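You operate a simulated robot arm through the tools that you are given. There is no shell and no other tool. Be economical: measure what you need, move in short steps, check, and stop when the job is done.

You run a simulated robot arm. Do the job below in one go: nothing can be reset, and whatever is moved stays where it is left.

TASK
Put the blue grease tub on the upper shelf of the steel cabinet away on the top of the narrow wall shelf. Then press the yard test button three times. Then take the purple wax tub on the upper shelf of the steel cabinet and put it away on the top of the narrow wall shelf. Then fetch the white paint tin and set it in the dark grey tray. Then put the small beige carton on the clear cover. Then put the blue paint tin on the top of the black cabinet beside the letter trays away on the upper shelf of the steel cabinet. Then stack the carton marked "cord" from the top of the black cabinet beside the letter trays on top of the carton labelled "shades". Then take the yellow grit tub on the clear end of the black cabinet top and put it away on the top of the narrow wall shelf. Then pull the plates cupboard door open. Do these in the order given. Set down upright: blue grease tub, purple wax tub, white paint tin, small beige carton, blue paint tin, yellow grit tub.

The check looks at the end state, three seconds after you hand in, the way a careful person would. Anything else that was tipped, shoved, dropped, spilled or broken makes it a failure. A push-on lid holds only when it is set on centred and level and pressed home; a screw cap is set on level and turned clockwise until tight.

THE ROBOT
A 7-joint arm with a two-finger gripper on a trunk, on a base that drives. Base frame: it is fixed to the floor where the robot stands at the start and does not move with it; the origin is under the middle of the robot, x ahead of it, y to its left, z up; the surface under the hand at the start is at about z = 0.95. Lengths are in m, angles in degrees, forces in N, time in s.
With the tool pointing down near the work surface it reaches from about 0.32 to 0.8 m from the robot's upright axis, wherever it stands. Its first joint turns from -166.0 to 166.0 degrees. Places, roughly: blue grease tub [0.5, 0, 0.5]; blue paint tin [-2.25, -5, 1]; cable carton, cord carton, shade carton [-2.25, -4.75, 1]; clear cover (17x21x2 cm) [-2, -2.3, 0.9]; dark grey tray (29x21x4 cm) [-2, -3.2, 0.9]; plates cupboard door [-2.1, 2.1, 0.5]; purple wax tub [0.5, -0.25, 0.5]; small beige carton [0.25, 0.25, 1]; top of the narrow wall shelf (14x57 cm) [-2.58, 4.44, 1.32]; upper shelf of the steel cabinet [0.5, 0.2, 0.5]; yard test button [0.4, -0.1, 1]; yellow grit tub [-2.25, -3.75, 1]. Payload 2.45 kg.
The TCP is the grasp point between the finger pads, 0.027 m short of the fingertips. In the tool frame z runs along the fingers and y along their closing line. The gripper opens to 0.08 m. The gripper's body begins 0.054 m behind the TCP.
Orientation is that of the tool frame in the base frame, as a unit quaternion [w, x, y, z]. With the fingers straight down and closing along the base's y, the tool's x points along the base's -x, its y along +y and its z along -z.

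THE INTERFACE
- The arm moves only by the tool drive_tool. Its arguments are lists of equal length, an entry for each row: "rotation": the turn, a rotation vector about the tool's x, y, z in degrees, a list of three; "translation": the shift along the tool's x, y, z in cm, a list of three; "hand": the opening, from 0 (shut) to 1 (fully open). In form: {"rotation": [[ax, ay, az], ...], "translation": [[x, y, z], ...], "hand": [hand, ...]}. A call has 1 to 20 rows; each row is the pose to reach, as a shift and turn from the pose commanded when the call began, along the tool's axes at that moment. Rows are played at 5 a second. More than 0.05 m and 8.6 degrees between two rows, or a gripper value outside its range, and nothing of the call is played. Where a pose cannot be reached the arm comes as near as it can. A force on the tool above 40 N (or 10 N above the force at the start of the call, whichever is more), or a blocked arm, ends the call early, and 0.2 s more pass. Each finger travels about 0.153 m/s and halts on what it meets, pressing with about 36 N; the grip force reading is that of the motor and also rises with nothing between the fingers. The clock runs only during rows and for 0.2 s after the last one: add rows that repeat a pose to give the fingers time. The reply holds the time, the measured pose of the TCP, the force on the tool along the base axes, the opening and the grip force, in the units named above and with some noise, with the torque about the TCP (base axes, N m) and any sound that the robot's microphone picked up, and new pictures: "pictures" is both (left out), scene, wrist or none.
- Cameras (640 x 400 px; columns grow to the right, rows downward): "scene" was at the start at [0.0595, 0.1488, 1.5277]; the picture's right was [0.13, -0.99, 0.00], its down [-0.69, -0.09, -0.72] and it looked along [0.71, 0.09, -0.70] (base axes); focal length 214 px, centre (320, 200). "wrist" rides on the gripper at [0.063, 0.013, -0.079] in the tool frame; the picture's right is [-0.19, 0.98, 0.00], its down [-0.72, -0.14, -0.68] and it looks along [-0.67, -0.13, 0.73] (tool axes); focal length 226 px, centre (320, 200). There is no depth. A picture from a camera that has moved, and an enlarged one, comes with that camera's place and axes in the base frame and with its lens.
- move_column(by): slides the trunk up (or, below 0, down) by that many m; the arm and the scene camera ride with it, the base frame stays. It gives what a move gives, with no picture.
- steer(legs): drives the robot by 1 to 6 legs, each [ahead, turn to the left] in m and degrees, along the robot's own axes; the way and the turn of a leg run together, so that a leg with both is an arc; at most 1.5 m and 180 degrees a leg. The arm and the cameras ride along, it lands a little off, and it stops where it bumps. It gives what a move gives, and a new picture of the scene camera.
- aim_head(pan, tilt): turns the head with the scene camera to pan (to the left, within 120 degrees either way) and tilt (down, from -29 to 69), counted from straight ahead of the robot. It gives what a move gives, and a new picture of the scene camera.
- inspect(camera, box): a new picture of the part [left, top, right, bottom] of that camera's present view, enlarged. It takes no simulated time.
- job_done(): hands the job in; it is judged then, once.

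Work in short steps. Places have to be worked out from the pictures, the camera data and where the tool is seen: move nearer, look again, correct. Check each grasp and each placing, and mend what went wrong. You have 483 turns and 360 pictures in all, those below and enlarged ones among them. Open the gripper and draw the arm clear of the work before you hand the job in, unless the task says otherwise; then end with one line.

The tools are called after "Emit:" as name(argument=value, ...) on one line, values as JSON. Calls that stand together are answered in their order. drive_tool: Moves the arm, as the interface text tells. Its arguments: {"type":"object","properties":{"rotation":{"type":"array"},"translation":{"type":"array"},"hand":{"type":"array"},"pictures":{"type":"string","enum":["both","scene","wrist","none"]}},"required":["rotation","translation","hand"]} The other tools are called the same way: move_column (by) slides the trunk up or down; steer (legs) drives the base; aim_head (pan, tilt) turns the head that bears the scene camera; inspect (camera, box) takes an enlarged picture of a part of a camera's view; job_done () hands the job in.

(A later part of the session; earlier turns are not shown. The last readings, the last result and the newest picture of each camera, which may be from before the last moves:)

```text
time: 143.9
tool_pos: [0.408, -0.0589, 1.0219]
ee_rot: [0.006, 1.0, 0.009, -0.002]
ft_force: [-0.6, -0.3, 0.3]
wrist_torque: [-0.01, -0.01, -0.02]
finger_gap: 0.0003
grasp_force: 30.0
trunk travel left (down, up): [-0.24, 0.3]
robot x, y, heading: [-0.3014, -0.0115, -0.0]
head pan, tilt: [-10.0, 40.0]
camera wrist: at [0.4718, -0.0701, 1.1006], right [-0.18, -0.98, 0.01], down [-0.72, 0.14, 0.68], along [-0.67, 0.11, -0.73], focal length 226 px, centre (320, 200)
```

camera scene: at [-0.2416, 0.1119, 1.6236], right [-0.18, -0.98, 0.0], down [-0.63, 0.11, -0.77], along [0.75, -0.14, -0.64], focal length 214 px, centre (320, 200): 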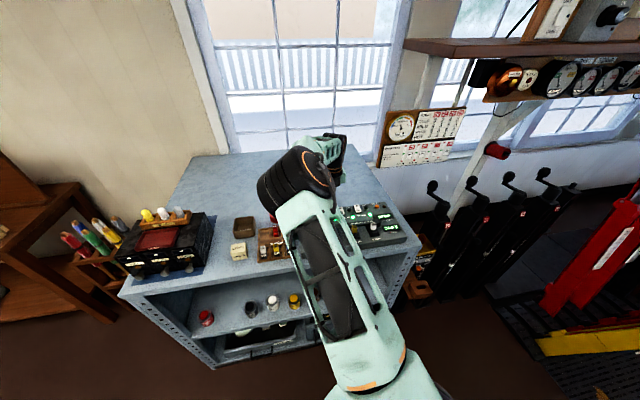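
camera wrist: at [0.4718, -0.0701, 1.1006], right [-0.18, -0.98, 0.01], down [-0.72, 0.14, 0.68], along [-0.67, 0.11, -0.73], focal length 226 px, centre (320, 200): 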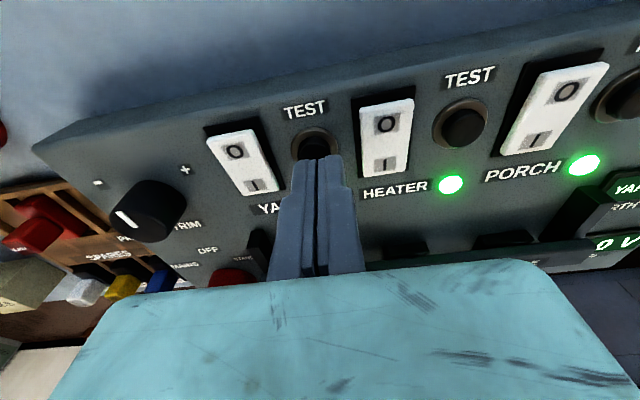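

The display now begins with "YAR…", so the press registered. Second press.

Emit:
drive_tool(rotation=[[0, 0, 0], [0, 0, 0], [0, 0, 0], [0, 0, 0]], translation=[[0, 0, 0.5], [0, 0, 0.9], [0, 0, 1.2], [0, 0, 1.35]], hand=[0, 0, 0, 0], pictures="none")

Emit:
drive_tool(rotation=[[0, 0, 0], [0, 0, 0], [0, 0, 0]], translation=[[0, 0, -0.6], [0, 0, -1.35], [0, 0, -1.35]], hand=[0, 0, 0], pictures="wrist")

Emit:
inspect(camera="wrist", box=[520, 150, 640, 240])

```text
time: 144.9
tool_pos: [0.4087, -0.0594, 1.0084]
ee_rot: [0.005, 1.0, 0.009, 0.0]
ft_force: [3.5, -0.3, 7.0]
wrist_torque: [0.0, -0.06, 0.03]
finger_gap: 0.0057
grasp_force: 29.7
trunk travel left (down, up): [-0.24, 0.3]
robot x, y, heading: [-0.3078, -0.0153, -0.3]
head pan, tilt: [-10.0, 40.0]
heard: click
```

```text
time: 145.7
tool_pos: [0.4053, -0.0583, 1.0206]
ee_rot: [0.005, 1.0, 0.009, -0.002]
ft_force: [0.7, -0.2, 0.1]
wrist_torque: [0.04, 0.02, 0.01]
finger_gap: 0.0001
grasp_force: 29.8
trunk travel left (down, up): [-0.24, 0.3]
robot x, y, heading: [-0.3043, -0.0125, -0.4]
head pan, tilt: [-10.0, 40.0]
camera wrist: at [0.4715, -0.0693, 1.1003], right [-0.18, -0.98, 0.01], down [-0.72, 0.14, 0.68], along [-0.67, 0.11, -0.73], focal length 226 px, centre (320, 200)
```

wrist: 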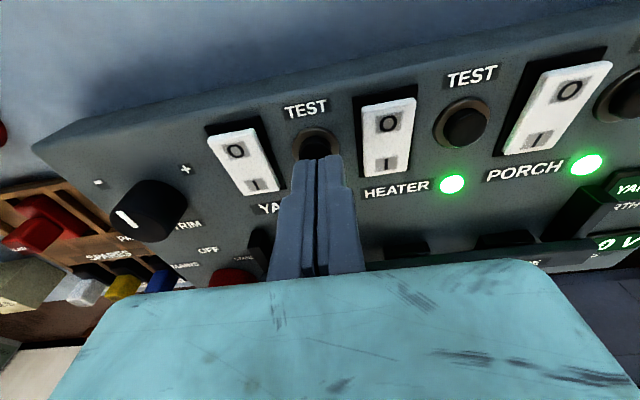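

```text
4.44 times, centred on (580, 195) of wrist
camera zoom: at [0.4715, -0.0693, 1.1003], right [-0.18, -0.98, 0.01], down [-0.72, 0.14, 0.68], along [-0.67, 0.11, -0.73], focal length 1005 px, centre (-836, 222)
```

zoom: 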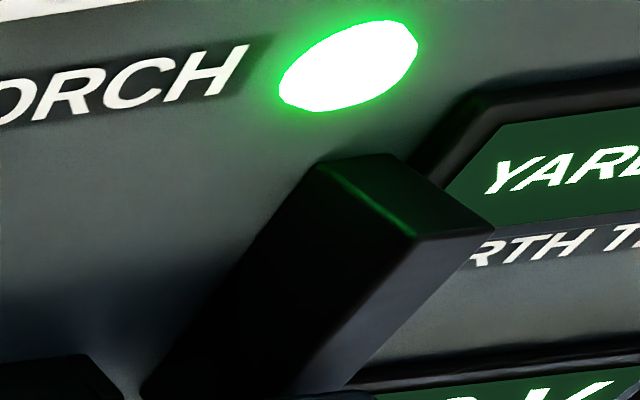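

Two clicks heard. I raise to read the display before the third press.

Emit:
drive_tool(rotation=[[0, 0, 0], [0, 0, 0], [0, 0, 0]], translation=[[0, 0, -4], [0, 0, -8], [0, 0, -12]], hand=[0, 0, 0], pictures="none")

Emit:
inspect(camera="wrist", box=[320, 0, 640, 200])

```text
time: 146.5
tool_pos: [0.4066, -0.0591, 1.1416]
ee_rot: [0.005, 1.0, 0.008, -0.001]
ft_force: [-0.3, -0.7, 0.2]
wrist_torque: [0.02, -0.01, -0.04]
finger_gap: 0.0001
grasp_force: 30.0
trunk travel left (down, up): [-0.24, 0.3]
robot x, y, heading: [-0.3048, -0.0111, -0.4]
head pan, tilt: [-10.0, 40.0]
```

```text
2.00 times, centred on (480, 100) of wrist
camera zoom: at [0.4719, -0.0696, 1.2208], right [-0.18, -0.98, 0.01], down [-0.72, 0.14, 0.68], along [-0.67, 0.11, -0.73], focal length 452 px, centre (0, 400)
```

zoom: 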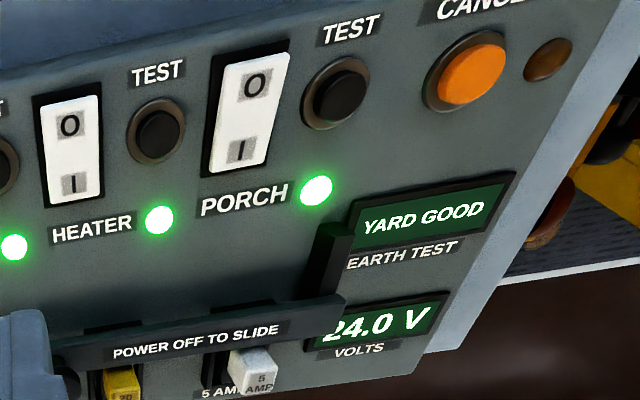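

It reads "YARD GOOD". Now the third press at the same place.

Emit:
drive_tool(rotation=[[0, 0, 0], [0, 0, 0], [0, 0, 0], [0, 0, 0], [0, 0, 0], [0, 0, 0]], translation=[[0, 0, 4], [0, 0, 8], [0, 0, 12], [0, 0, 12.6], [0, 0, 13.1], [0, 0, 13.35]], hand=[0, 0, 0, 0, 0, 0], pictures="none")

Emit:
drive_tool(rotation=[[0, 0, 0], [0, 0, 0], [0, 0, 0], [0, 0, 0], [0, 0, 0]], translation=[[0, 0, -0.6], [0, 0, -4], [0, 0, -8], [0, 0, -12], [0, 0, -16]], hand=[0, 0, 0, 0, 0], pictures="wrist")

```text
time: 147.9
tool_pos: [0.4069, -0.0595, 1.0085]
ee_rot: [0.006, 1.0, 0.008, 0.0]
ft_force: [0.5, -2.0, 6.7]
wrist_torque: [-0.05, 0.0, 0.04]
finger_gap: 0.006
grasp_force: 29.9
trunk travel left (down, up): [-0.24, 0.3]
robot x, y, heading: [-0.3041, -0.0095, -0.1]
head pan, tilt: [-10.0, 40.0]
heard: click
```

```text
time: 149.1
tool_pos: [0.4081, -0.0578, 1.1685]
ee_rot: [0.004, 1.0, 0.008, -0.001]
ft_force: [0.7, -0.3, -0.3]
wrist_torque: [-0.01, 0.02, -0.02]
finger_gap: 0.0001
grasp_force: 29.7
trunk travel left (down, up): [-0.24, 0.3]
robot x, y, heading: [-0.3025, -0.0082, -0.4]
head pan, tilt: [-10.0, 40.0]
camera wrist: at [0.4722, -0.0689, 1.2479], right [-0.18, -0.98, 0.01], down [-0.72, 0.14, 0.68], along [-0.67, 0.11, -0.73], focal length 226 px, centre (320, 200)
```

wrist: 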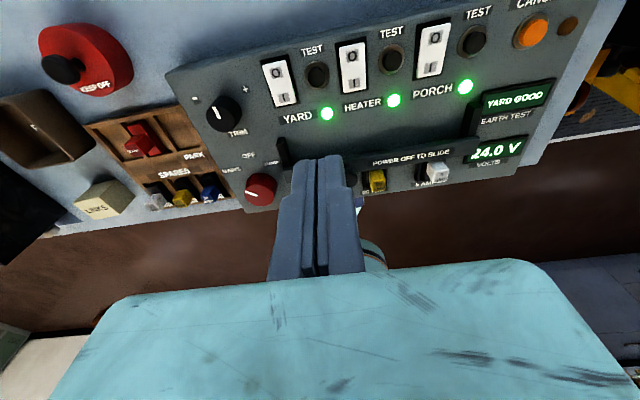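

All three presses clicked. Next the wax tub: I back away, lower the trunk and pitch the tool to 35° as before.

Emit:
steer(legs=[[-0.65, 0]])

Emit:
move_column(by=-0.24)

Emit:
drive_tool(rotation=[[0, 7, 0], [0, 14, 0], [0, 21, 0], [0, 28, 0], [0, 35, 0], [0, 42, 0], [0, 49, 0], [0, 55, 0], [0, 55, 0], [0, 55, 0]], translation=[[-2, 1, 3], [-4, 2, 6], [-6, 3, 9], [-8, 4, 12], [-10, 5, 15], [-10, 6, 18], [-10, 7, 21], [-10, 8, 24], [-10, 9, 26], [-10, 10, 28]], hand=[0, 0.2, 0.4, 0.6, 0.8, 1, 1, 1, 1, 1])

```text
time: 152.7
tool_pos: [-0.2476, -0.0562, 1.1681]
ee_rot: [0.006, 1.0, 0.008, -0.001]
ft_force: [-0.4, 0.9, 0.6]
wrist_torque: [-0.06, -0.02, -0.01]
finger_gap: 0.0
grasp_force: 30.0
trunk travel left (down, up): [-0.24, 0.3]
robot x, y, heading: [-0.9558, -0.0085, -0.5]
head pan, tilt: [-10.0, 40.0]
camera scene: at [-0.8969, 0.1145, 1.6237], right [-0.18, -0.98, 0.0], down [-0.63, 0.12, -0.77], along [0.75, -0.14, -0.64], focal length 214 px, centre (320, 200)
```

scene: 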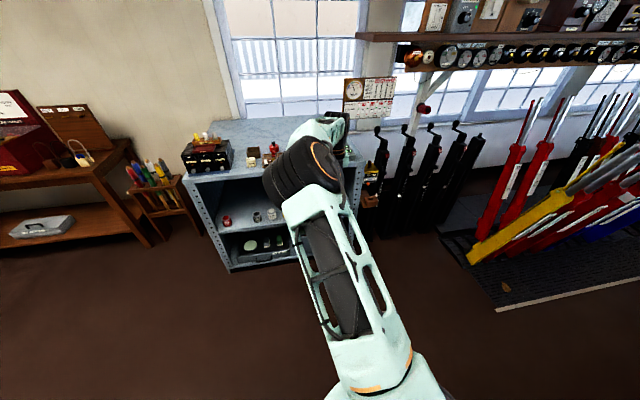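

```text
time: 155.2
tool_pos: [-0.2473, -0.0559, 0.9272]
ee_rot: [0.005, 1.0, 0.008, -0.001]
ft_force: [-0.5, 0.2, 0.2]
wrist_torque: [-0.02, 0.0, -0.03]
finger_gap: 0.0
grasp_force: 29.8
trunk travel left (down, up): [0.0, 0.54]
robot x, y, heading: [-0.9605, -0.0108, -0.2]
head pan, tilt: [-10.0, 40.0]
```

```text
time: 157.4
tool_pos: [-0.3457, -0.1603, 0.6494]
ee_rot: [0.002, 0.887, 0.009, 0.461]
ft_force: [-0.1, 0.0, -0.5]
wrist_torque: [-0.02, 0.02, -0.02]
finger_gap: 0.0801
grasp_force: 0.0
trunk travel left (down, up): [0.0, 0.54]
robot x, y, heading: [-0.9604, -0.0112, -0.3]
head pan, tilt: [-10.0, 40.0]
camera scene: at [-0.8968, 0.1146, 1.3836], right [-0.18, -0.98, 0.0], down [-0.63, 0.12, -0.77], along [0.75, -0.14, -0.64], focal length 214 px, centre (320, 200)
camera wrist: at [-0.3733, -0.1727, 0.7474], right [-0.1, -0.98, -0.15], down [-0.97, 0.12, -0.2], along [0.21, 0.12, -0.97], focal length 226 px, centre (320, 200)
```

scene: 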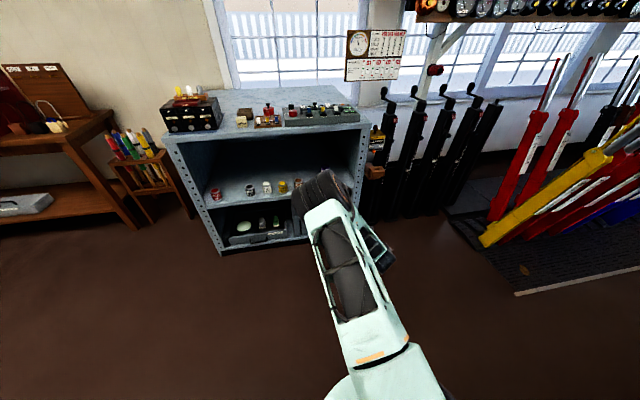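
wrist: 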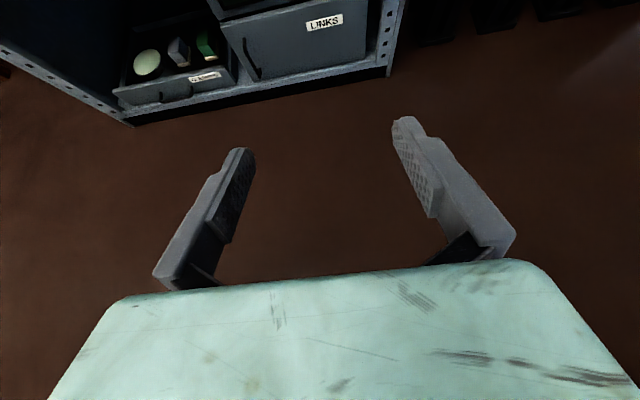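

Pose is right. I drive 0.5 m ahead so the hand stands in the bay mouth in line with the wax tub.

Emit:
steer(legs=[[0.5, 0]])

Emit:
inspect(camera="wrist", box=[0, 0, 640, 400])

```text
time: 160.3
tool_pos: [0.1535, -0.1573, 0.6491]
ee_rot: [0.0, 0.888, 0.012, 0.461]
ft_force: [-0.6, 0.5, -0.7]
wrist_torque: [0.0, 0.0, 0.04]
finger_gap: 0.0799
grasp_force: 0.0
trunk travel left (down, up): [0.0, 0.54]
robot x, y, heading: [-0.4622, -0.009, -0.1]
head pan, tilt: [-10.0, 40.0]
camera scene: at [-0.3991, 0.1137, 1.3837], right [-0.17, -0.98, 0.0], down [-0.63, 0.11, -0.77], along [0.75, -0.13, -0.64], focal length 214 px, centre (320, 200)
```

scene: 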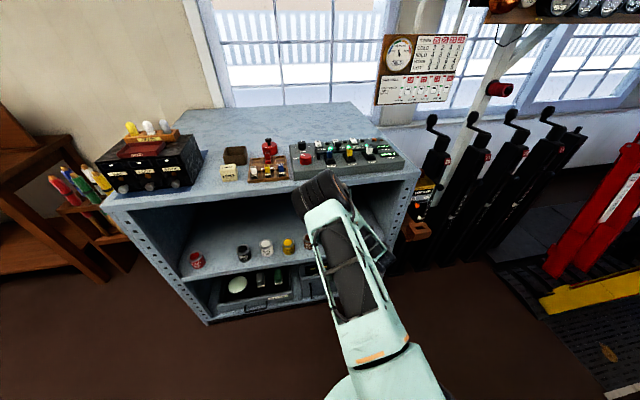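

```text
1.00 times, centred on (320, 200) of wrist (not enlarged: the box is as wide or as high as the picture)
camera zoom: at [0.1262, -0.1703, 0.7477], right [-0.09, -0.98, -0.15], down [-0.97, 0.12, -0.2], along [0.21, 0.13, -0.97], focal length 226 px, centre (320, 200)
```

zoom: 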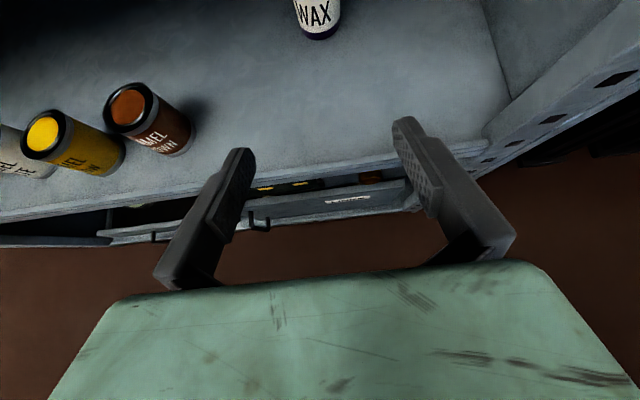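

Wax tub centre ≈(0.427, -0.157). No tins stand in its way; I move in 20 cm and lower 4 cm.

Emit:
drive_tool(rotation=[[0, 0, 0], [0, 0, 0], [0, 0, 0], [0, 0, 0], [0, 0, 0]], translation=[[1.6, 0, 3.7], [3.3, 0, 7.5], [4.9, 0, 11.2], [6.6, 0, 15], [8.2, 0, 18.7]], hand=[1, 1, 1, 1, 1])

```text
time: 161.6
tool_pos: [0.3525, -0.1552, 0.6078]
ee_rot: [0.0, 0.888, 0.012, 0.46]
ft_force: [0.4, -0.1, -0.3]
wrist_torque: [0.01, 0.01, -0.01]
finger_gap: 0.0802
grasp_force: 0.0
trunk travel left (down, up): [0.0, 0.54]
robot x, y, heading: [-0.4636, -0.0138, -0.2]
head pan, tilt: [-10.0, 40.0]
camera scene: at [-0.3992, 0.1138, 1.3836], right [-0.17, -0.98, 0.0], down [-0.63, 0.11, -0.77], along [0.75, -0.13, -0.64], focal length 214 px, centre (320, 200)
camera wrist: at [0.325, -0.1671, 0.7055], right [-0.09, -0.98, -0.15], down [-0.97, 0.12, -0.2], along [0.21, 0.13, -0.97], focal length 226 px, centre (320, 200)
```

scene: 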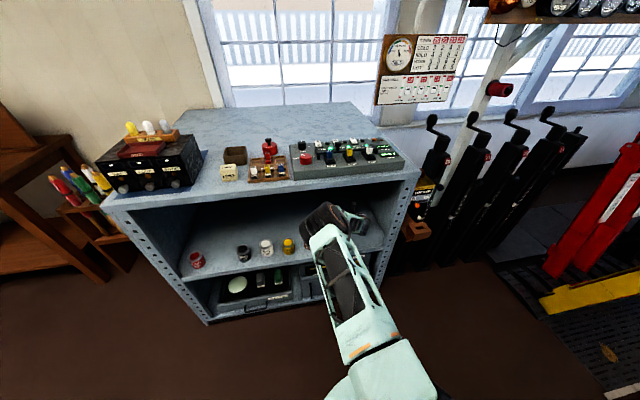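
wrist: 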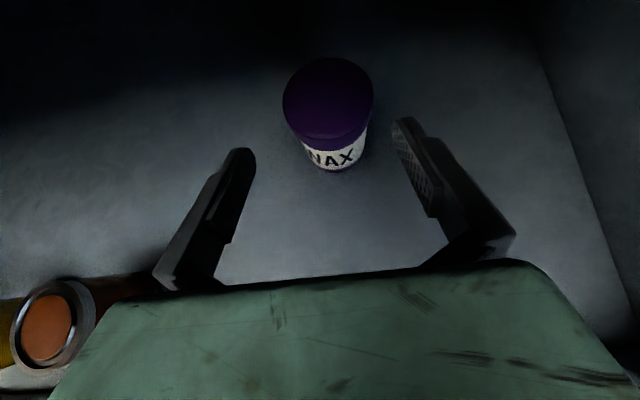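

Lid centre (0.427, -0.160), top z≈0.565. I advance along the tool axis to straddle it at z≈0.54.

Emit:
drive_tool(rotation=[[0, 0, 0], [0, 0, 0], [0, 0, 0], [0, 0, 0]], translation=[[-0.3, 0.6, 2], [-0.6, 0.6, 4.5], [-1, 0.6, 7.5], [-1.3, 0.6, 10]], hand=[1, 1, 1, 1], pictures="wrist")

```text
time: 162.6
tool_pos: [0.4289, -0.1591, 0.54]
ee_rot: [0.0, 0.887, 0.012, 0.462]
ft_force: [0.0, 0.1, 1.1]
wrist_torque: [-0.01, 0.04, -0.02]
finger_gap: 0.08
grasp_force: 0.1
trunk travel left (down, up): [0.0, 0.54]
robot x, y, heading: [-0.4591, -0.0081, -0.2]
head pan, tilt: [-10.0, 40.0]
camera wrist: at [0.4009, -0.1718, 0.6379], right [-0.09, -0.98, -0.15], down [-0.97, 0.12, -0.2], along [0.21, 0.13, -0.97], focal length 226 px, centre (320, 200)
```

wrist: 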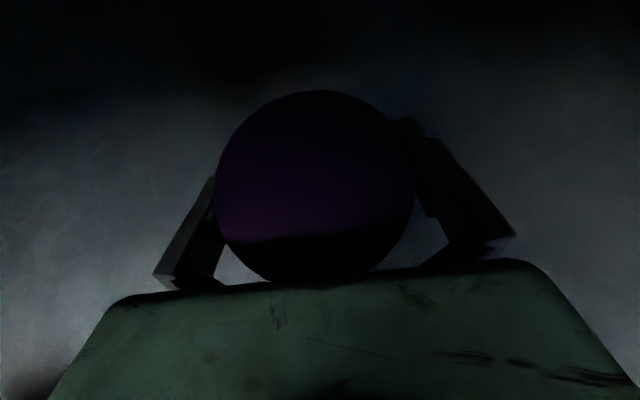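

Well centred; I close the grip and lift.

Emit:
drive_tool(rotation=[[0, 0, 0], [0, 0, 0], [0, 0, 0], [0, 0, 0], [0, 0, 0], [0, 0, 0], [0, 0, 0]], translation=[[0, 0, -0.5], [0, 0, -0.5], [0, 0, -0.5], [0, 0, -0.5], [1.64, 0, -1.65], [3.28, 0, -2.8], [4.1, 0, -3.4]], hand=[1, 0.5, 0, 0, 0, 0, 0], pictures="wrist")

```text
time: 164.2
tool_pos: [0.4238, -0.1588, 0.5955]
ee_rot: [0.0, 0.887, 0.012, 0.461]
ft_force: [-0.3, 0.2, -1.8]
wrist_torque: [-0.01, 0.03, -0.01]
finger_gap: 0.0588
grasp_force: 35.1
trunk travel left (down, up): [0.0, 0.54]
robot x, y, heading: [-0.4606, -0.0115, 0.2]
head pan, tilt: [-10.0, 40.0]
camera wrist: at [0.3962, -0.1711, 0.6915], right [-0.09, -0.98, -0.15], down [-0.97, 0.12, -0.2], along [0.21, 0.13, -0.97], focal length 226 px, centre (320, 200)
```

wrist: 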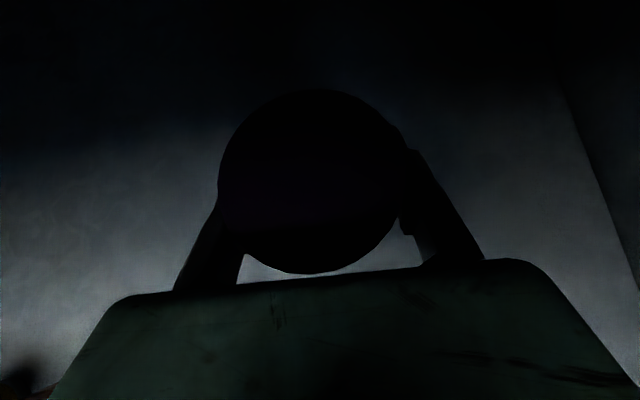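

Held and lifted. I retract out of the bay.

Emit:
drive_tool(rotation=[[0, 0, 0], [0, 0, 0], [0, 0, 0], [0, 0, 0], [0, 0, 0], [0, 0, 0]], translation=[[-2.2, 0, -3.7], [-4.4, 0, -7.5], [-6.6, 0, -11.2], [-8.9, 0, -15], [-11.1, 0, -18.7], [-13.3, 0, -22.4]], hand=[0, 0, 0, 0, 0, 0], pictures="wrist")

Emit:
steer(legs=[[-0.5, 0]])

Emit:
inspect(camera="scene", box=[120, 60, 440, 260])

```text
time: 165.6
tool_pos: [0.1618, -0.166, 0.6149]
ee_rot: [0.0, 0.887, 0.012, 0.461]
ft_force: [0.0, 0.2, -2.3]
wrist_torque: [-0.01, 0.0, 0.04]
finger_gap: 0.0586
grasp_force: 36.8
trunk travel left (down, up): [0.0, 0.54]
robot x, y, heading: [-0.4608, -0.0071, -0.1]
head pan, tilt: [-10.0, 40.0]
camera wrist: at [0.1358, -0.1778, 0.7138], right [-0.09, -0.99, -0.15], down [-0.97, 0.12, -0.2], along [0.21, 0.13, -0.97], focal length 226 px, centre (320, 200)
```

wrist: 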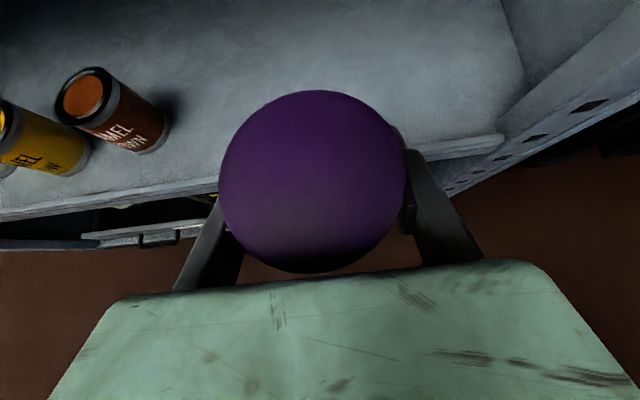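

```text
time: 168.5
tool_pos: [-0.3325, -0.162, 0.6158]
ee_rot: [-0.003, 0.888, 0.018, 0.46]
ft_force: [0.2, 0.3, -1.1]
wrist_torque: [0.0, 0.02, 0.01]
finger_gap: 0.0586
grasp_force: 36.0
trunk travel left (down, up): [0.0, 0.54]
robot x, y, heading: [-0.9608, -0.0138, 0.5]
head pan, tilt: [-10.0, 40.0]
camera scene: at [-0.8973, 0.1111, 1.3836], right [-0.16, -0.99, 0.0], down [-0.63, 0.1, -0.77], along [0.76, -0.12, -0.64], focal length 214 px, centre (320, 200)
```

scene: 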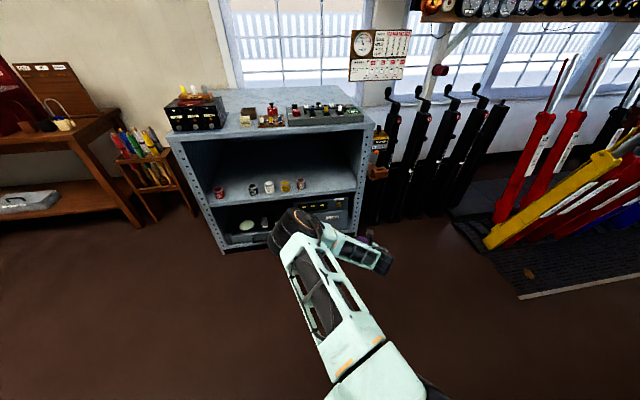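

```text
2.00 times, centred on (280, 160) of scene
camera zoom: at [-0.8973, 0.1111, 1.3836], right [-0.16, -0.99, 0.0], down [-0.63, 0.1, -0.77], along [0.76, -0.12, -0.64], focal length 429 px, centre (400, 280)
```

zoom: 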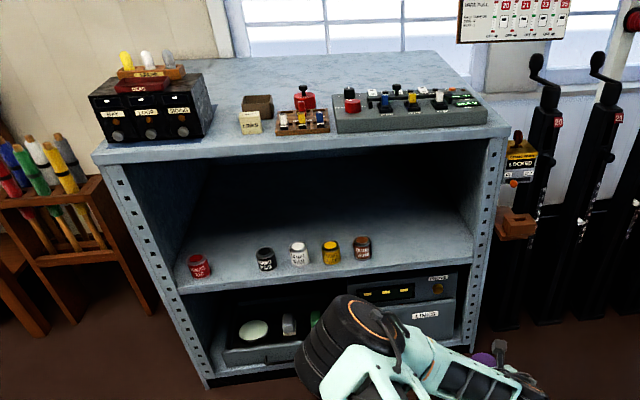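

All else stands untouched. I drive to the wall shelf again with the wax tub.

Emit:
move_column(by=0.3)

Emit:
steer(legs=[[0, 90], [1.5, 0], [1.5, 0], [1.35, 0], [0, 90], [0.6, 0]])

Emit:
move_column(by=0.24)

Emit:
drive_tool(rotation=[[0, 0, 0], [0, 0, 0], [0, 0, 0], [0, 0, 0], [0, 0, 0], [0, 0, 0], [0, 0, 0], [0, 0, 0]], translation=[[2.85, 0, -2], [5.7, 0, -4], [8.55, 0, -6], [11.4, 0, -8], [14.2, 0, -10], [17.1, 0, -12], [20, 0, -14], [22.9, 0, -16]], hand=[0, 0, 0, 0, 0, 0, 0, 0])

```text
time: 171.5
tool_pos: [-0.3307, -0.1602, 0.9151]
ee_rot: [-0.002, 0.887, 0.017, 0.461]
ft_force: [0.1, 0.3, -1.0]
wrist_torque: [0.01, -0.02, 0.02]
finger_gap: 0.0582
grasp_force: 35.7
trunk travel left (down, up): [-0.3, 0.24]
robot x, y, heading: [-0.9587, -0.013, 0.6]
head pan, tilt: [-10.0, 40.0]
```

```text
time: 203.2
tool_pos: [-2.1522, 4.4332, 0.9163]
ee_rot: [-0.461, -0.03, 0.887, -0.009]
ft_force: [-0.4, 0.0, -1.8]
wrist_torque: [0.0, -0.01, 0.02]
finger_gap: 0.0583
grasp_force: 35.7
trunk travel left (down, up): [-0.3, 0.24]
robot x, y, heading: [-1.5232, 4.3005, -178.2]
head pan, tilt: [-10.0, 40.0]
camera scene: at [-1.5841, 4.1723, 1.6836], right [0.14, 0.99, 0.0], down [0.64, -0.09, -0.77], along [-0.76, 0.1, -0.64], focal length 214 px, centre (320, 200)
```

scene: 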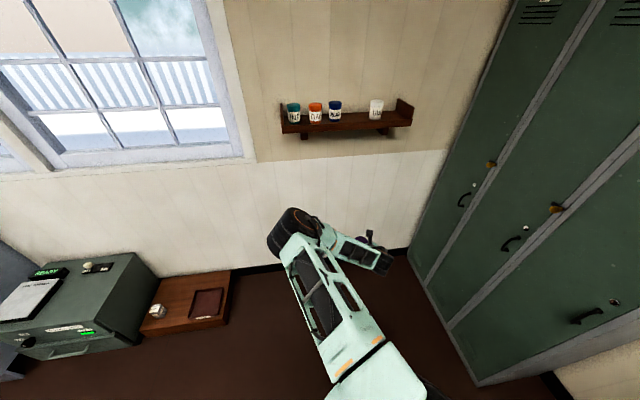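

```text
time: 205.7
tool_pos: [-2.151, 4.433, 1.156]
ee_rot: [-0.461, -0.03, 0.887, -0.009]
ft_force: [0.2, 0.3, -1.5]
wrist_torque: [-0.04, 0.01, -0.04]
finger_gap: 0.0583
grasp_force: 35.8
trunk travel left (down, up): [-0.54, 0.0]
robot x, y, heading: [-1.5243, 4.3025, -177.7]
head pan, tilt: [-10.0, 40.0]
```

```text
time: 207.5
tool_pos: [-2.1496, 4.4302, 1.4362]
ee_rot: [-0.461, -0.029, 0.887, -0.01]
ft_force: [0.4, 0.2, -1.4]
wrist_torque: [0.04, 0.0, -0.01]
finger_gap: 0.0583
grasp_force: 35.7
trunk travel left (down, up): [-0.54, 0.0]
robot x, y, heading: [-1.5223, 4.3018, -177.8]
head pan, tilt: [-10.0, 40.0]
camera scene: at [-1.5819, 4.1731, 1.9238], right [0.14, 0.99, 0.0], down [0.64, -0.09, -0.77], along [-0.76, 0.1, -0.64], focal length 214 px, centre (320, 200)
camera wrist: at [-2.1217, 4.444, 1.5333], right [0.05, 0.99, -0.15], down [0.98, -0.08, -0.2], along [-0.21, -0.13, -0.97], focal length 226 px, centre (320, 200)
```

scene: 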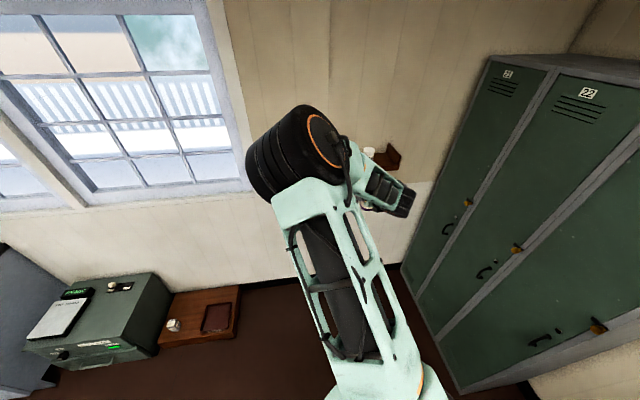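
wrist: 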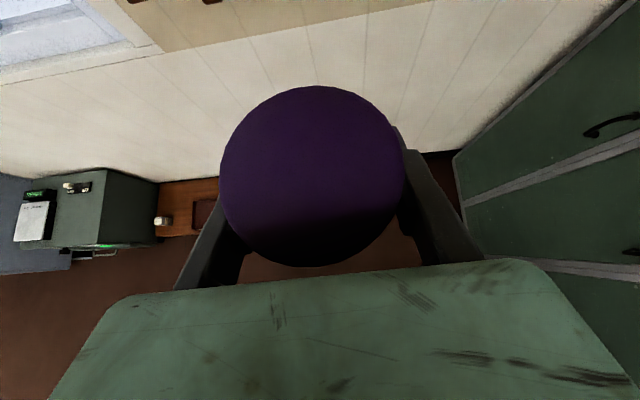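

I straighten the heading by 2.2° and drive 0.27 m closer.

Emit:
steer(legs=[[0, -2.2], [0.26, 0]])

Emit:
inspect(camera="wrist", box=[0, 0, 640, 400])

```text
time: 209.8
tool_pos: [-2.4077, 4.4554, 1.4339]
ee_rot: [-0.461, -0.011, 0.887, 0.001]
ft_force: [0.0, -0.5, -2.2]
wrist_torque: [0.0, -0.02, 0.03]
finger_gap: 0.058
grasp_force: 36.2
trunk travel left (down, up): [-0.54, 0.0]
robot x, y, heading: [-1.7807, 4.3031, 180.0]
head pan, tilt: [-10.0, 40.0]
camera scene: at [-1.8507, 4.1753, 1.9237], right [0.18, 0.98, 0.0], down [0.63, -0.11, -0.77], along [-0.75, 0.14, -0.64], focal length 214 px, centre (320, 200)
```

scene: 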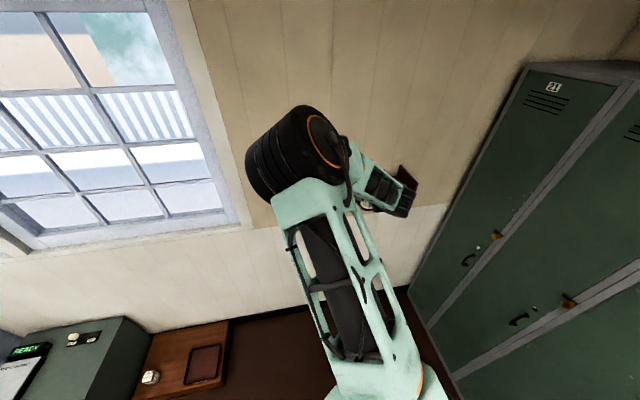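

```text
1.00 times, centred on (320, 200) of wrist (not enlarged: the box is as wide or as high as the picture)
camera zoom: at [-2.3789, 4.4676, 1.5323], right [0.09, 0.98, -0.15], down [0.97, -0.12, -0.2], along [-0.21, -0.13, -0.97], focal length 226 px, centre (320, 200)
```

zoom: 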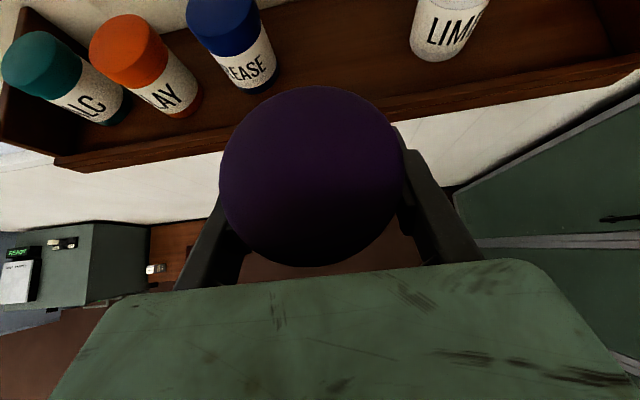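

Grease at y≈4.378, lime at ≈4.570; mid is 4.474. I shift 2 cm and go over the shelf.

Emit:
drive_tool(rotation=[[0, 0, 0], [0, 0, 0], [0, 0, 0], [0, 0, 0], [0, 0, 0], [0, 0, 0]], translation=[[0, 2, 0], [2, 2, 2.86], [4, 2, 5.7], [6, 2, 8.6], [8, 2, 11.4], [10.1, 2, 14.4]], hand=[0, 0, 0, 0, 0, 0], pictures="wrist")

```text
time: 211.2
tool_pos: [-2.5854, 4.4726, 1.4348]
ee_rot: [-0.46, -0.011, 0.888, 0.0]
ft_force: [0.2, -0.6, -2.1]
wrist_torque: [-0.03, 0.04, -0.01]
finger_gap: 0.0581
grasp_force: 35.6
trunk travel left (down, up): [-0.54, 0.0]
robot x, y, heading: [-1.7839, 4.3033, 179.8]
head pan, tilt: [-10.0, 40.0]
camera wrist: at [-2.5566, 4.4844, 1.5322], right [0.09, 0.98, -0.15], down [0.97, -0.12, -0.2], along [-0.21, -0.13, -0.97], focal length 226 px, centre (320, 200)
```

wrist: 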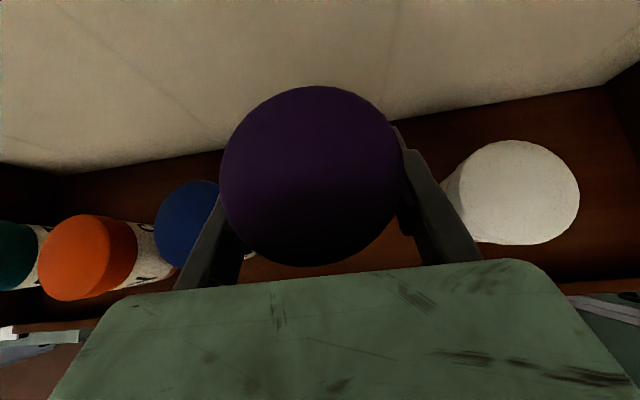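

Good clearance both sides. I lower to just above expected contact.

Emit:
drive_tool(rotation=[[0, 0, 0], [0, 0, 0], [0, 0, 0], [0, 0, 0]], translation=[[-1.5, 0, 1.05], [-3, 0, 2.1], [-4.2, 0, 2.95], [-5.1, 0, 3.6]], hand=[0, 0, 0, 0], pictures="wrist")

Emit:
drive_tool(rotation=[[0, 0, 0], [0, 0, 0]], translation=[[-0.16, 0, 0.12], [-0.33, 0, 0.23]], hand=[0, 0], pictures="none")

Emit:
drive_tool(rotation=[[0, 0, 0], [0, 0, 0]], translation=[[-0.12, 0, 0.09], [-0.25, 0, 0.17]], hand=[0, 0], pictures="none")

```text
time: 212.2
tool_pos: [-2.585, 4.4725, 1.3719]
ee_rot: [-0.46, -0.012, 0.888, 0.0]
ft_force: [0.7, -0.3, -1.6]
wrist_torque: [0.0, 0.02, 0.02]
finger_gap: 0.0581
grasp_force: 36.5
trunk travel left (down, up): [-0.54, 0.0]
robot x, y, heading: [-1.7838, 4.3035, 179.8]
head pan, tilt: [-10.0, 40.0]
camera wrist: at [-2.5557, 4.4847, 1.4695], right [0.09, 0.98, -0.15], down [0.97, -0.12, -0.2], along [-0.21, -0.13, -0.97], focal length 226 px, centre (320, 200)
```

wrist: 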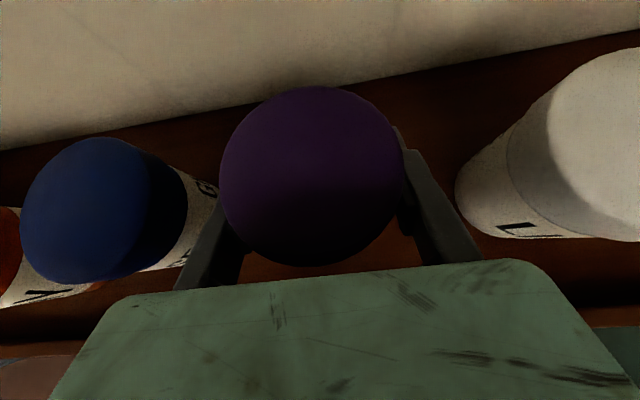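

```text
time: 212.8
tool_pos: [-2.5845, 4.473, 1.3671]
ee_rot: [-0.46, -0.012, 0.888, -0.001]
ft_force: [-0.8, 0.6, -2.0]
wrist_torque: [-0.02, -0.01, 0.01]
finger_gap: 0.0582
grasp_force: 35.6
trunk travel left (down, up): [-0.54, 0.0]
robot x, y, heading: [-1.78, 4.3026, 179.7]
head pan, tilt: [-10.0, 40.0]
```

```text
time: 213.4
tool_pos: [-2.5849, 4.4723, 1.3653]
ee_rot: [-0.461, -0.012, 0.887, 0.0]
ft_force: [0.4, -0.4, -1.7]
wrist_torque: [0.01, 0.03, -0.01]
finger_gap: 0.0583
grasp_force: 35.5
trunk travel left (down, up): [-0.54, 0.0]
robot x, y, heading: [-1.7825, 4.3023, 179.7]
head pan, tilt: [-10.0, 40.0]
```

Emit:
drive_tool(rotation=[[0, 0, 0], [0, 0, 0]], translation=[[-0.12, 0, 0.09], [-0.25, 0, 0.17]], hand=[0, 0], pictures="none")

Emit:
drive_tool(rotation=[[0, 0, 0]], translation=[[-0.12, 0, 0.09]], hand=[0], pictures="none")

```text
time: 214.0
tool_pos: [-2.5839, 4.4733, 1.3656]
ee_rot: [-0.462, -0.012, 0.887, 0.0]
ft_force: [-2.5, 0.7, 11.9]
wrist_torque: [-0.34, 0.0, -0.04]
finger_gap: 0.0582
grasp_force: 35.8
trunk travel left (down, up): [-0.54, 0.0]
robot x, y, heading: [-1.7829, 4.3018, 179.5]
head pan, tilt: [-10.0, 40.0]
```

```text
time: 214.4
tool_pos: [-2.5833, 4.4735, 1.3653]
ee_rot: [-0.464, -0.011, 0.886, 0.001]
ft_force: [-5.4, 2.5, 23.9]
wrist_torque: [-0.44, -0.12, -0.06]
finger_gap: 0.0582
grasp_force: 36.2
trunk travel left (down, up): [-0.54, 0.0]
robot x, y, heading: [-1.7828, 4.3006, 180.0]
head pan, tilt: [-10.0, 40.0]
```

Contact. I relax 2 mm and open the fingers to 0.07.

Emit:
drive_tool(rotation=[[0, 0, 0], [0, 0, 0], [0, 0, 0], [0, 0, 0]], translation=[[0.25, 0, -0.17], [0.25, 0, -0.17], [0.25, 0, -0.17], [0.25, 0, -0.17]], hand=[0, 0.76, 0.85, 0.87], pictures="wrist")

```text
time: 215.4
tool_pos: [-2.5835, 4.4736, 1.3646]
ee_rot: [-0.461, -0.012, 0.887, 0.0]
ft_force: [0.0, -0.1, 0.0]
wrist_torque: [-0.01, 0.01, 0.01]
finger_gap: 0.0696
grasp_force: 0.0
trunk travel left (down, up): [-0.54, 0.0]
robot x, y, heading: [-1.7861, 4.2997, 179.8]
head pan, tilt: [-10.0, 40.0]
camera wrist: at [-2.5548, 4.4846, 1.4614], right [0.09, 0.98, -0.15], down [0.97, -0.12, -0.2], along [-0.21, -0.13, -0.97], focal length 226 px, centre (320, 200)
```

wrist: 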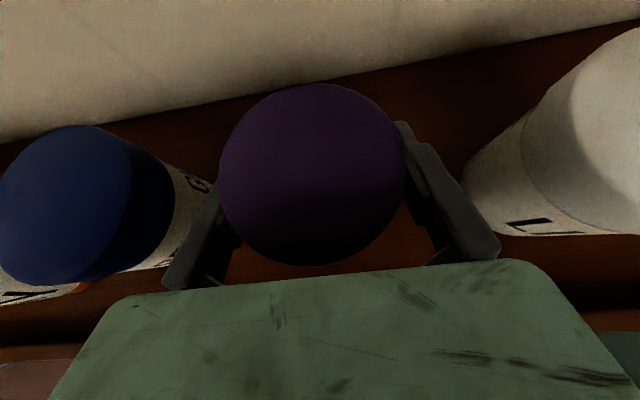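

Emit:
drive_tool(rotation=[[0, 0, 0], [0, 0, 0], [0, 0, 0], [0, 0, 0], [0, 0, 0]], translation=[[0, 0, -2], [0, 0, -5], [0, 0, -9], [0, 0, -13], [0, 0, -17]], hand=[0.87, 0.87, 0.87, 0.9, 1], pictures="wrist")

```text
time: 216.6
tool_pos: [-2.4401, 4.4737, 1.4649]
ee_rot: [-0.461, -0.012, 0.887, 0.0]
ft_force: [-0.4, 0.1, -0.1]
wrist_torque: [0.01, -0.01, -0.03]
finger_gap: 0.0801
grasp_force: 0.0
trunk travel left (down, up): [-0.54, 0.0]
robot x, y, heading: [-1.7846, 4.3017, 179.9]
head pan, tilt: [-10.0, 40.0]
camera wrist: at [-2.4107, 4.4854, 1.5628], right [0.09, 0.98, -0.15], down [0.97, -0.12, -0.2], along [-0.21, -0.13, -0.97], focal length 226 px, centre (320, 200)
```

wrist: 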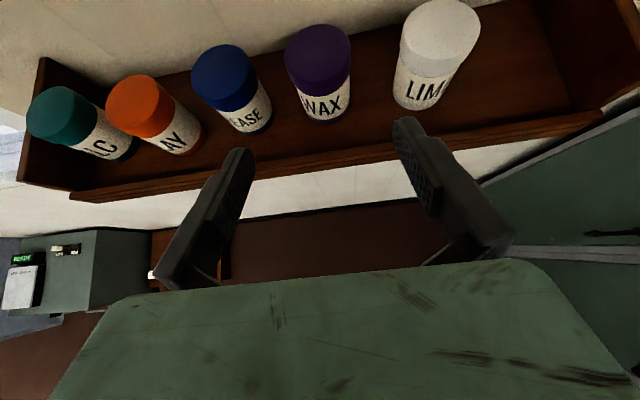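

The wax tub stands well. Next, the white tin at the steel cabinet's front row: I return, stopping at y≈0.2.

Emit:
steer(legs=[[-0.85, 0], [0, 90], [1.5, 0], [1.5, 0], [1.1, 0], [0, 90]])

Emit:
move_column(by=-0.54)

Emit:
aim_head(pan=0, tilt=40)

```text
time: 247.9
tool_pos: [-0.2919, 0.0625, 1.4643]
ee_rot: [0.006, 0.887, 0.0, 0.461]
ft_force: [0.0, -0.2, 0.7]
wrist_torque: [-0.01, -0.01, 0.0]
finger_gap: 0.0801
grasp_force: 0.0
trunk travel left (down, up): [-0.54, 0.0]
robot x, y, heading: [-0.9453, 0.2542, -1.5]
head pan, tilt: [-10.0, 40.0]
camera scene: at [-0.8815, 0.3725, 1.9236], right [-0.2, -0.98, 0.0], down [-0.63, 0.13, -0.77], along [0.75, -0.15, -0.64], focal length 214 px, centre (320, 200)
```

scene: 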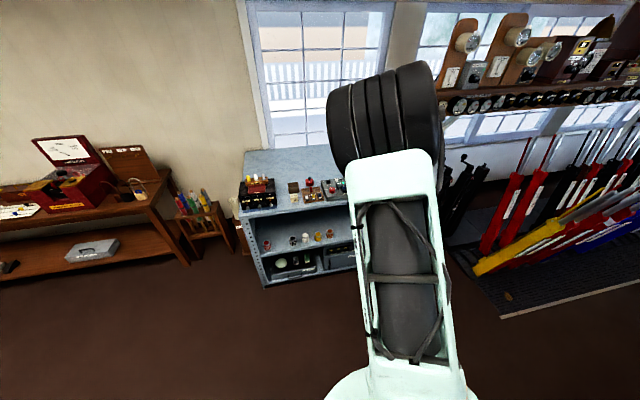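

```text
refused: -0.54 is not a number from -0.4 to 0.4
```

```text
time: 248.6
tool_pos: [-0.2917, 0.0627, 1.4635]
ee_rot: [0.006, 0.888, 0.0, 0.461]
ft_force: [-0.6, 0.2, 0.2]
wrist_torque: [0.07, 0.02, 0.0]
finger_gap: 0.08
grasp_force: 0.1
trunk travel left (down, up): [-0.54, 0.0]
robot x, y, heading: [-0.9441, 0.2511, -1.7]
head pan, tilt: [0.0, 40.0]
camera scene: at [-0.8798, 0.387, 1.9237], right [-0.03, -1.0, 0.0], down [-0.64, 0.02, -0.77], along [0.77, -0.02, -0.64], focal length 214 px, centre (320, 200)
```

scene: 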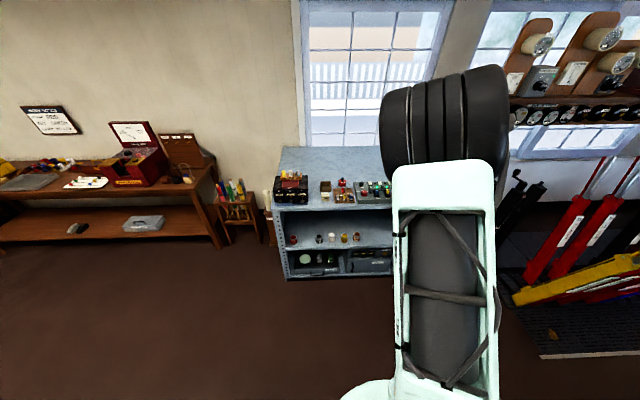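

I lower the trunk in two goes and bring the hand down to z≈0.65, y≈0.26.

Emit:
move_column(by=-0.4)

Emit:
move_column(by=-0.14)

Emit:
drive_tool(rotation=[[0, 0, 0], [0, 0, 0], [0, 0, 0], [0, 0, 0], [0, 0, 0], [0, 0, 0], [0, 0, 0], [0, 0, 0], [0, 0, 0]], translation=[[-2.5, -2.2, 1.7], [-5, -4.4, 3.4], [-7.5, -6.6, 5.2], [-10, -8.8, 6.9], [-12.5, -11, 8.6], [-15, -13.2, 10.3], [-17.5, -15.5, 12], [-20, -17.7, 13.8], [-22.3, -20, 15.5]], hand=[1, 1, 1, 1, 1, 1, 1, 1, 1])

```text
time: 252.5
tool_pos: [-0.2921, 0.0632, 1.0644]
ee_rot: [0.006, 0.887, 0.0, 0.461]
ft_force: [0.6, -0.2, 0.4]
wrist_torque: [0.03, -0.01, -0.01]
finger_gap: 0.0802
grasp_force: 0.1
trunk travel left (down, up): [-0.14, 0.4]
robot x, y, heading: [-0.9433, 0.2494, -1.9]
head pan, tilt: [0.0, 40.0]
```

```text
time: 254.1
tool_pos: [-0.293, 0.0627, 0.9243]
ee_rot: [0.006, 0.888, 0.001, 0.461]
ft_force: [-0.7, -0.6, 0.5]
wrist_torque: [0.01, 0.02, -0.02]
finger_gap: 0.08
grasp_force: 0.1
trunk travel left (down, up): [0.0, 0.54]
robot x, y, heading: [-0.9464, 0.2476, -1.6]
head pan, tilt: [0.0, 40.0]
```

```text
time: 256.1
tool_pos: [-0.2922, 0.2593, 0.6516]
ee_rot: [0.005, 0.888, 0.0, 0.46]
ft_force: [-0.3, -0.1, -0.5]
wrist_torque: [0.0, 0.03, -0.01]
finger_gap: 0.0799
grasp_force: 0.0
trunk travel left (down, up): [0.0, 0.54]
robot x, y, heading: [-0.9469, 0.2508, -1.5]
head pan, tilt: [0.0, 40.0]
camera scene: at [-0.8801, 0.3867, 1.3837], right [-0.03, -1.0, 0.0], down [-0.64, 0.02, -0.77], along [0.77, -0.02, -0.64], focal length 214 px, centre (320, 200)
camera wrist: at [-0.3206, 0.2473, 0.7492], right [-0.12, -0.98, -0.15], down [-0.97, 0.14, -0.2], along [0.22, 0.12, -0.97], focal length 226 px, centre (320, 200)
```

scene: 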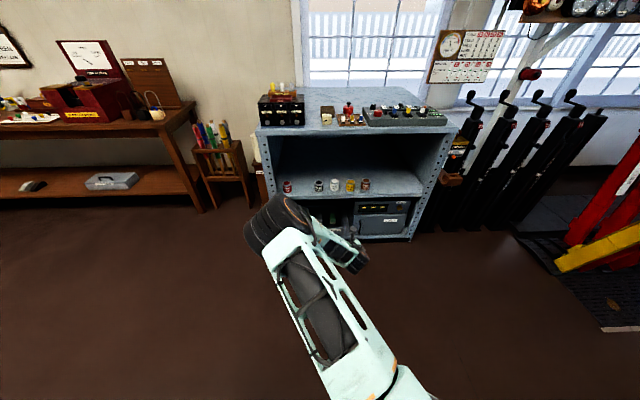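
wrist: 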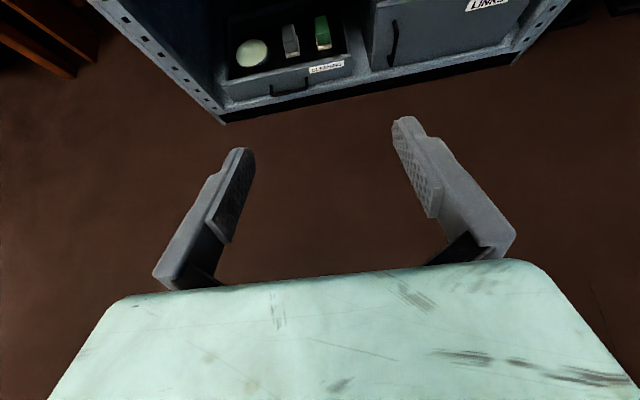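

I drive 0.4 m forward to the bay mouth and look with the wrist camera.

Emit:
steer(legs=[[0.38, 1.5]])

Emit:
inspect(camera="wrist", box=[0, 0, 640, 400])

```text
time: 258.5
tool_pos: [0.0805, 0.2707, 0.6529]
ee_rot: [0.0, 0.887, 0.012, 0.461]
ft_force: [0.4, 0.8, 0.6]
wrist_torque: [0.0, 0.01, 0.0]
finger_gap: 0.0804
grasp_force: 0.0
trunk travel left (down, up): [0.0, 0.54]
robot x, y, heading: [-0.572, 0.2444, -0.2]
head pan, tilt: [0.0, 40.0]
camera scene: at [-0.5097, 0.3832, 1.3836], right [0.0, -1.0, 0.0], down [-0.64, 0.0, -0.77], along [0.77, 0.0, -0.64], focal length 214 px, centre (320, 200)
```

scene: 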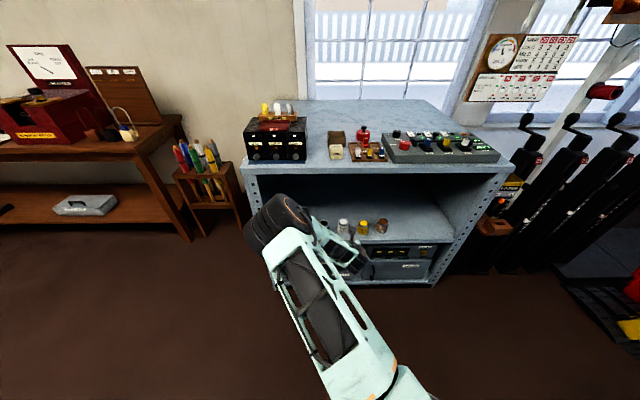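

```text
1.00 times, centred on (320, 200) of wrist (not enlarged: the box is as wide or as high as the picture)
camera zoom: at [0.0532, 0.2582, 0.7492], right [-0.09, -0.98, -0.15], down [-0.97, 0.12, -0.2], along [0.21, 0.13, -0.97], focal length 226 px, centre (320, 200)
```

zoom: 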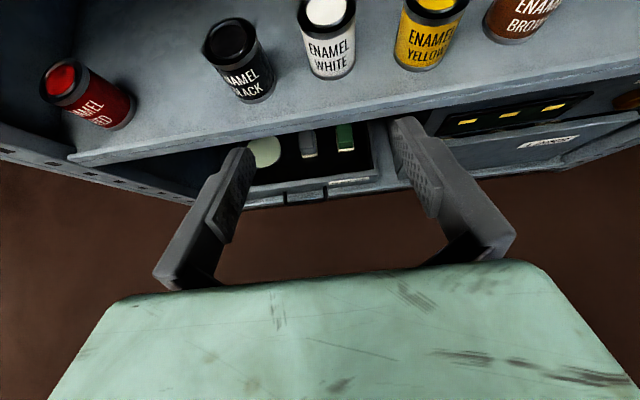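

White tin: centre ≈(0.29, 0.261), neighbours 10 cm either side. I approach along the tool axis, stopping short to check.

Emit:
drive_tool(rotation=[[0, 0, 0], [0, 0, 0], [0, 0, 0], [0, 0, 0]], translation=[[1.0, 1.3, 3.5], [2.9, 1.3, 7], [2.9, 1.3, 11], [2.9, 1.3, 15]], hand=[1, 1, 1, 1])

```text
time: 259.5
tool_pos: [0.2204, 0.2599, 0.589]
ee_rot: [0.0, 0.888, 0.012, 0.46]
ft_force: [-0.4, -0.3, 0.5]
wrist_torque: [-0.04, 0.03, -0.01]
finger_gap: 0.0801
grasp_force: 0.1
trunk travel left (down, up): [0.0, 0.54]
robot x, y, heading: [-0.5717, 0.243, -0.1]
head pan, tilt: [0.0, 40.0]
camera scene: at [-0.5099, 0.3832, 1.3836], right [0.0, -1.0, 0.0], down [-0.64, 0.0, -0.77], along [0.77, 0.0, -0.64], focal length 214 px, centre (320, 200)
camera wrist: at [0.1929, 0.2469, 0.6866], right [-0.09, -0.98, -0.15], down [-0.97, 0.12, -0.2], along [0.21, 0.13, -0.97], focal length 226 px, centre (320, 200)
```

scene: 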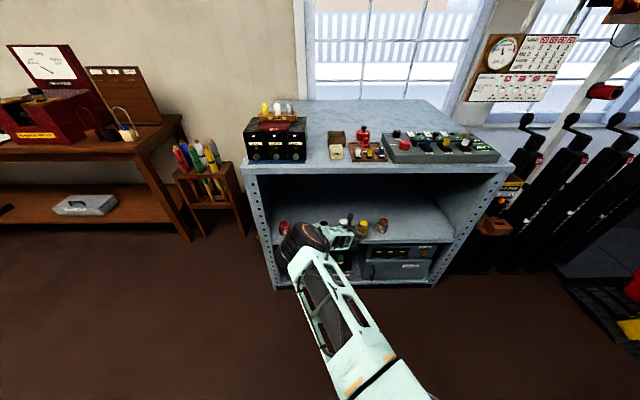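
wrist: 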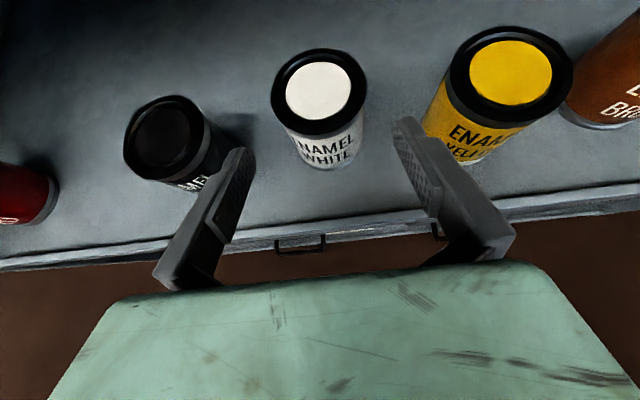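

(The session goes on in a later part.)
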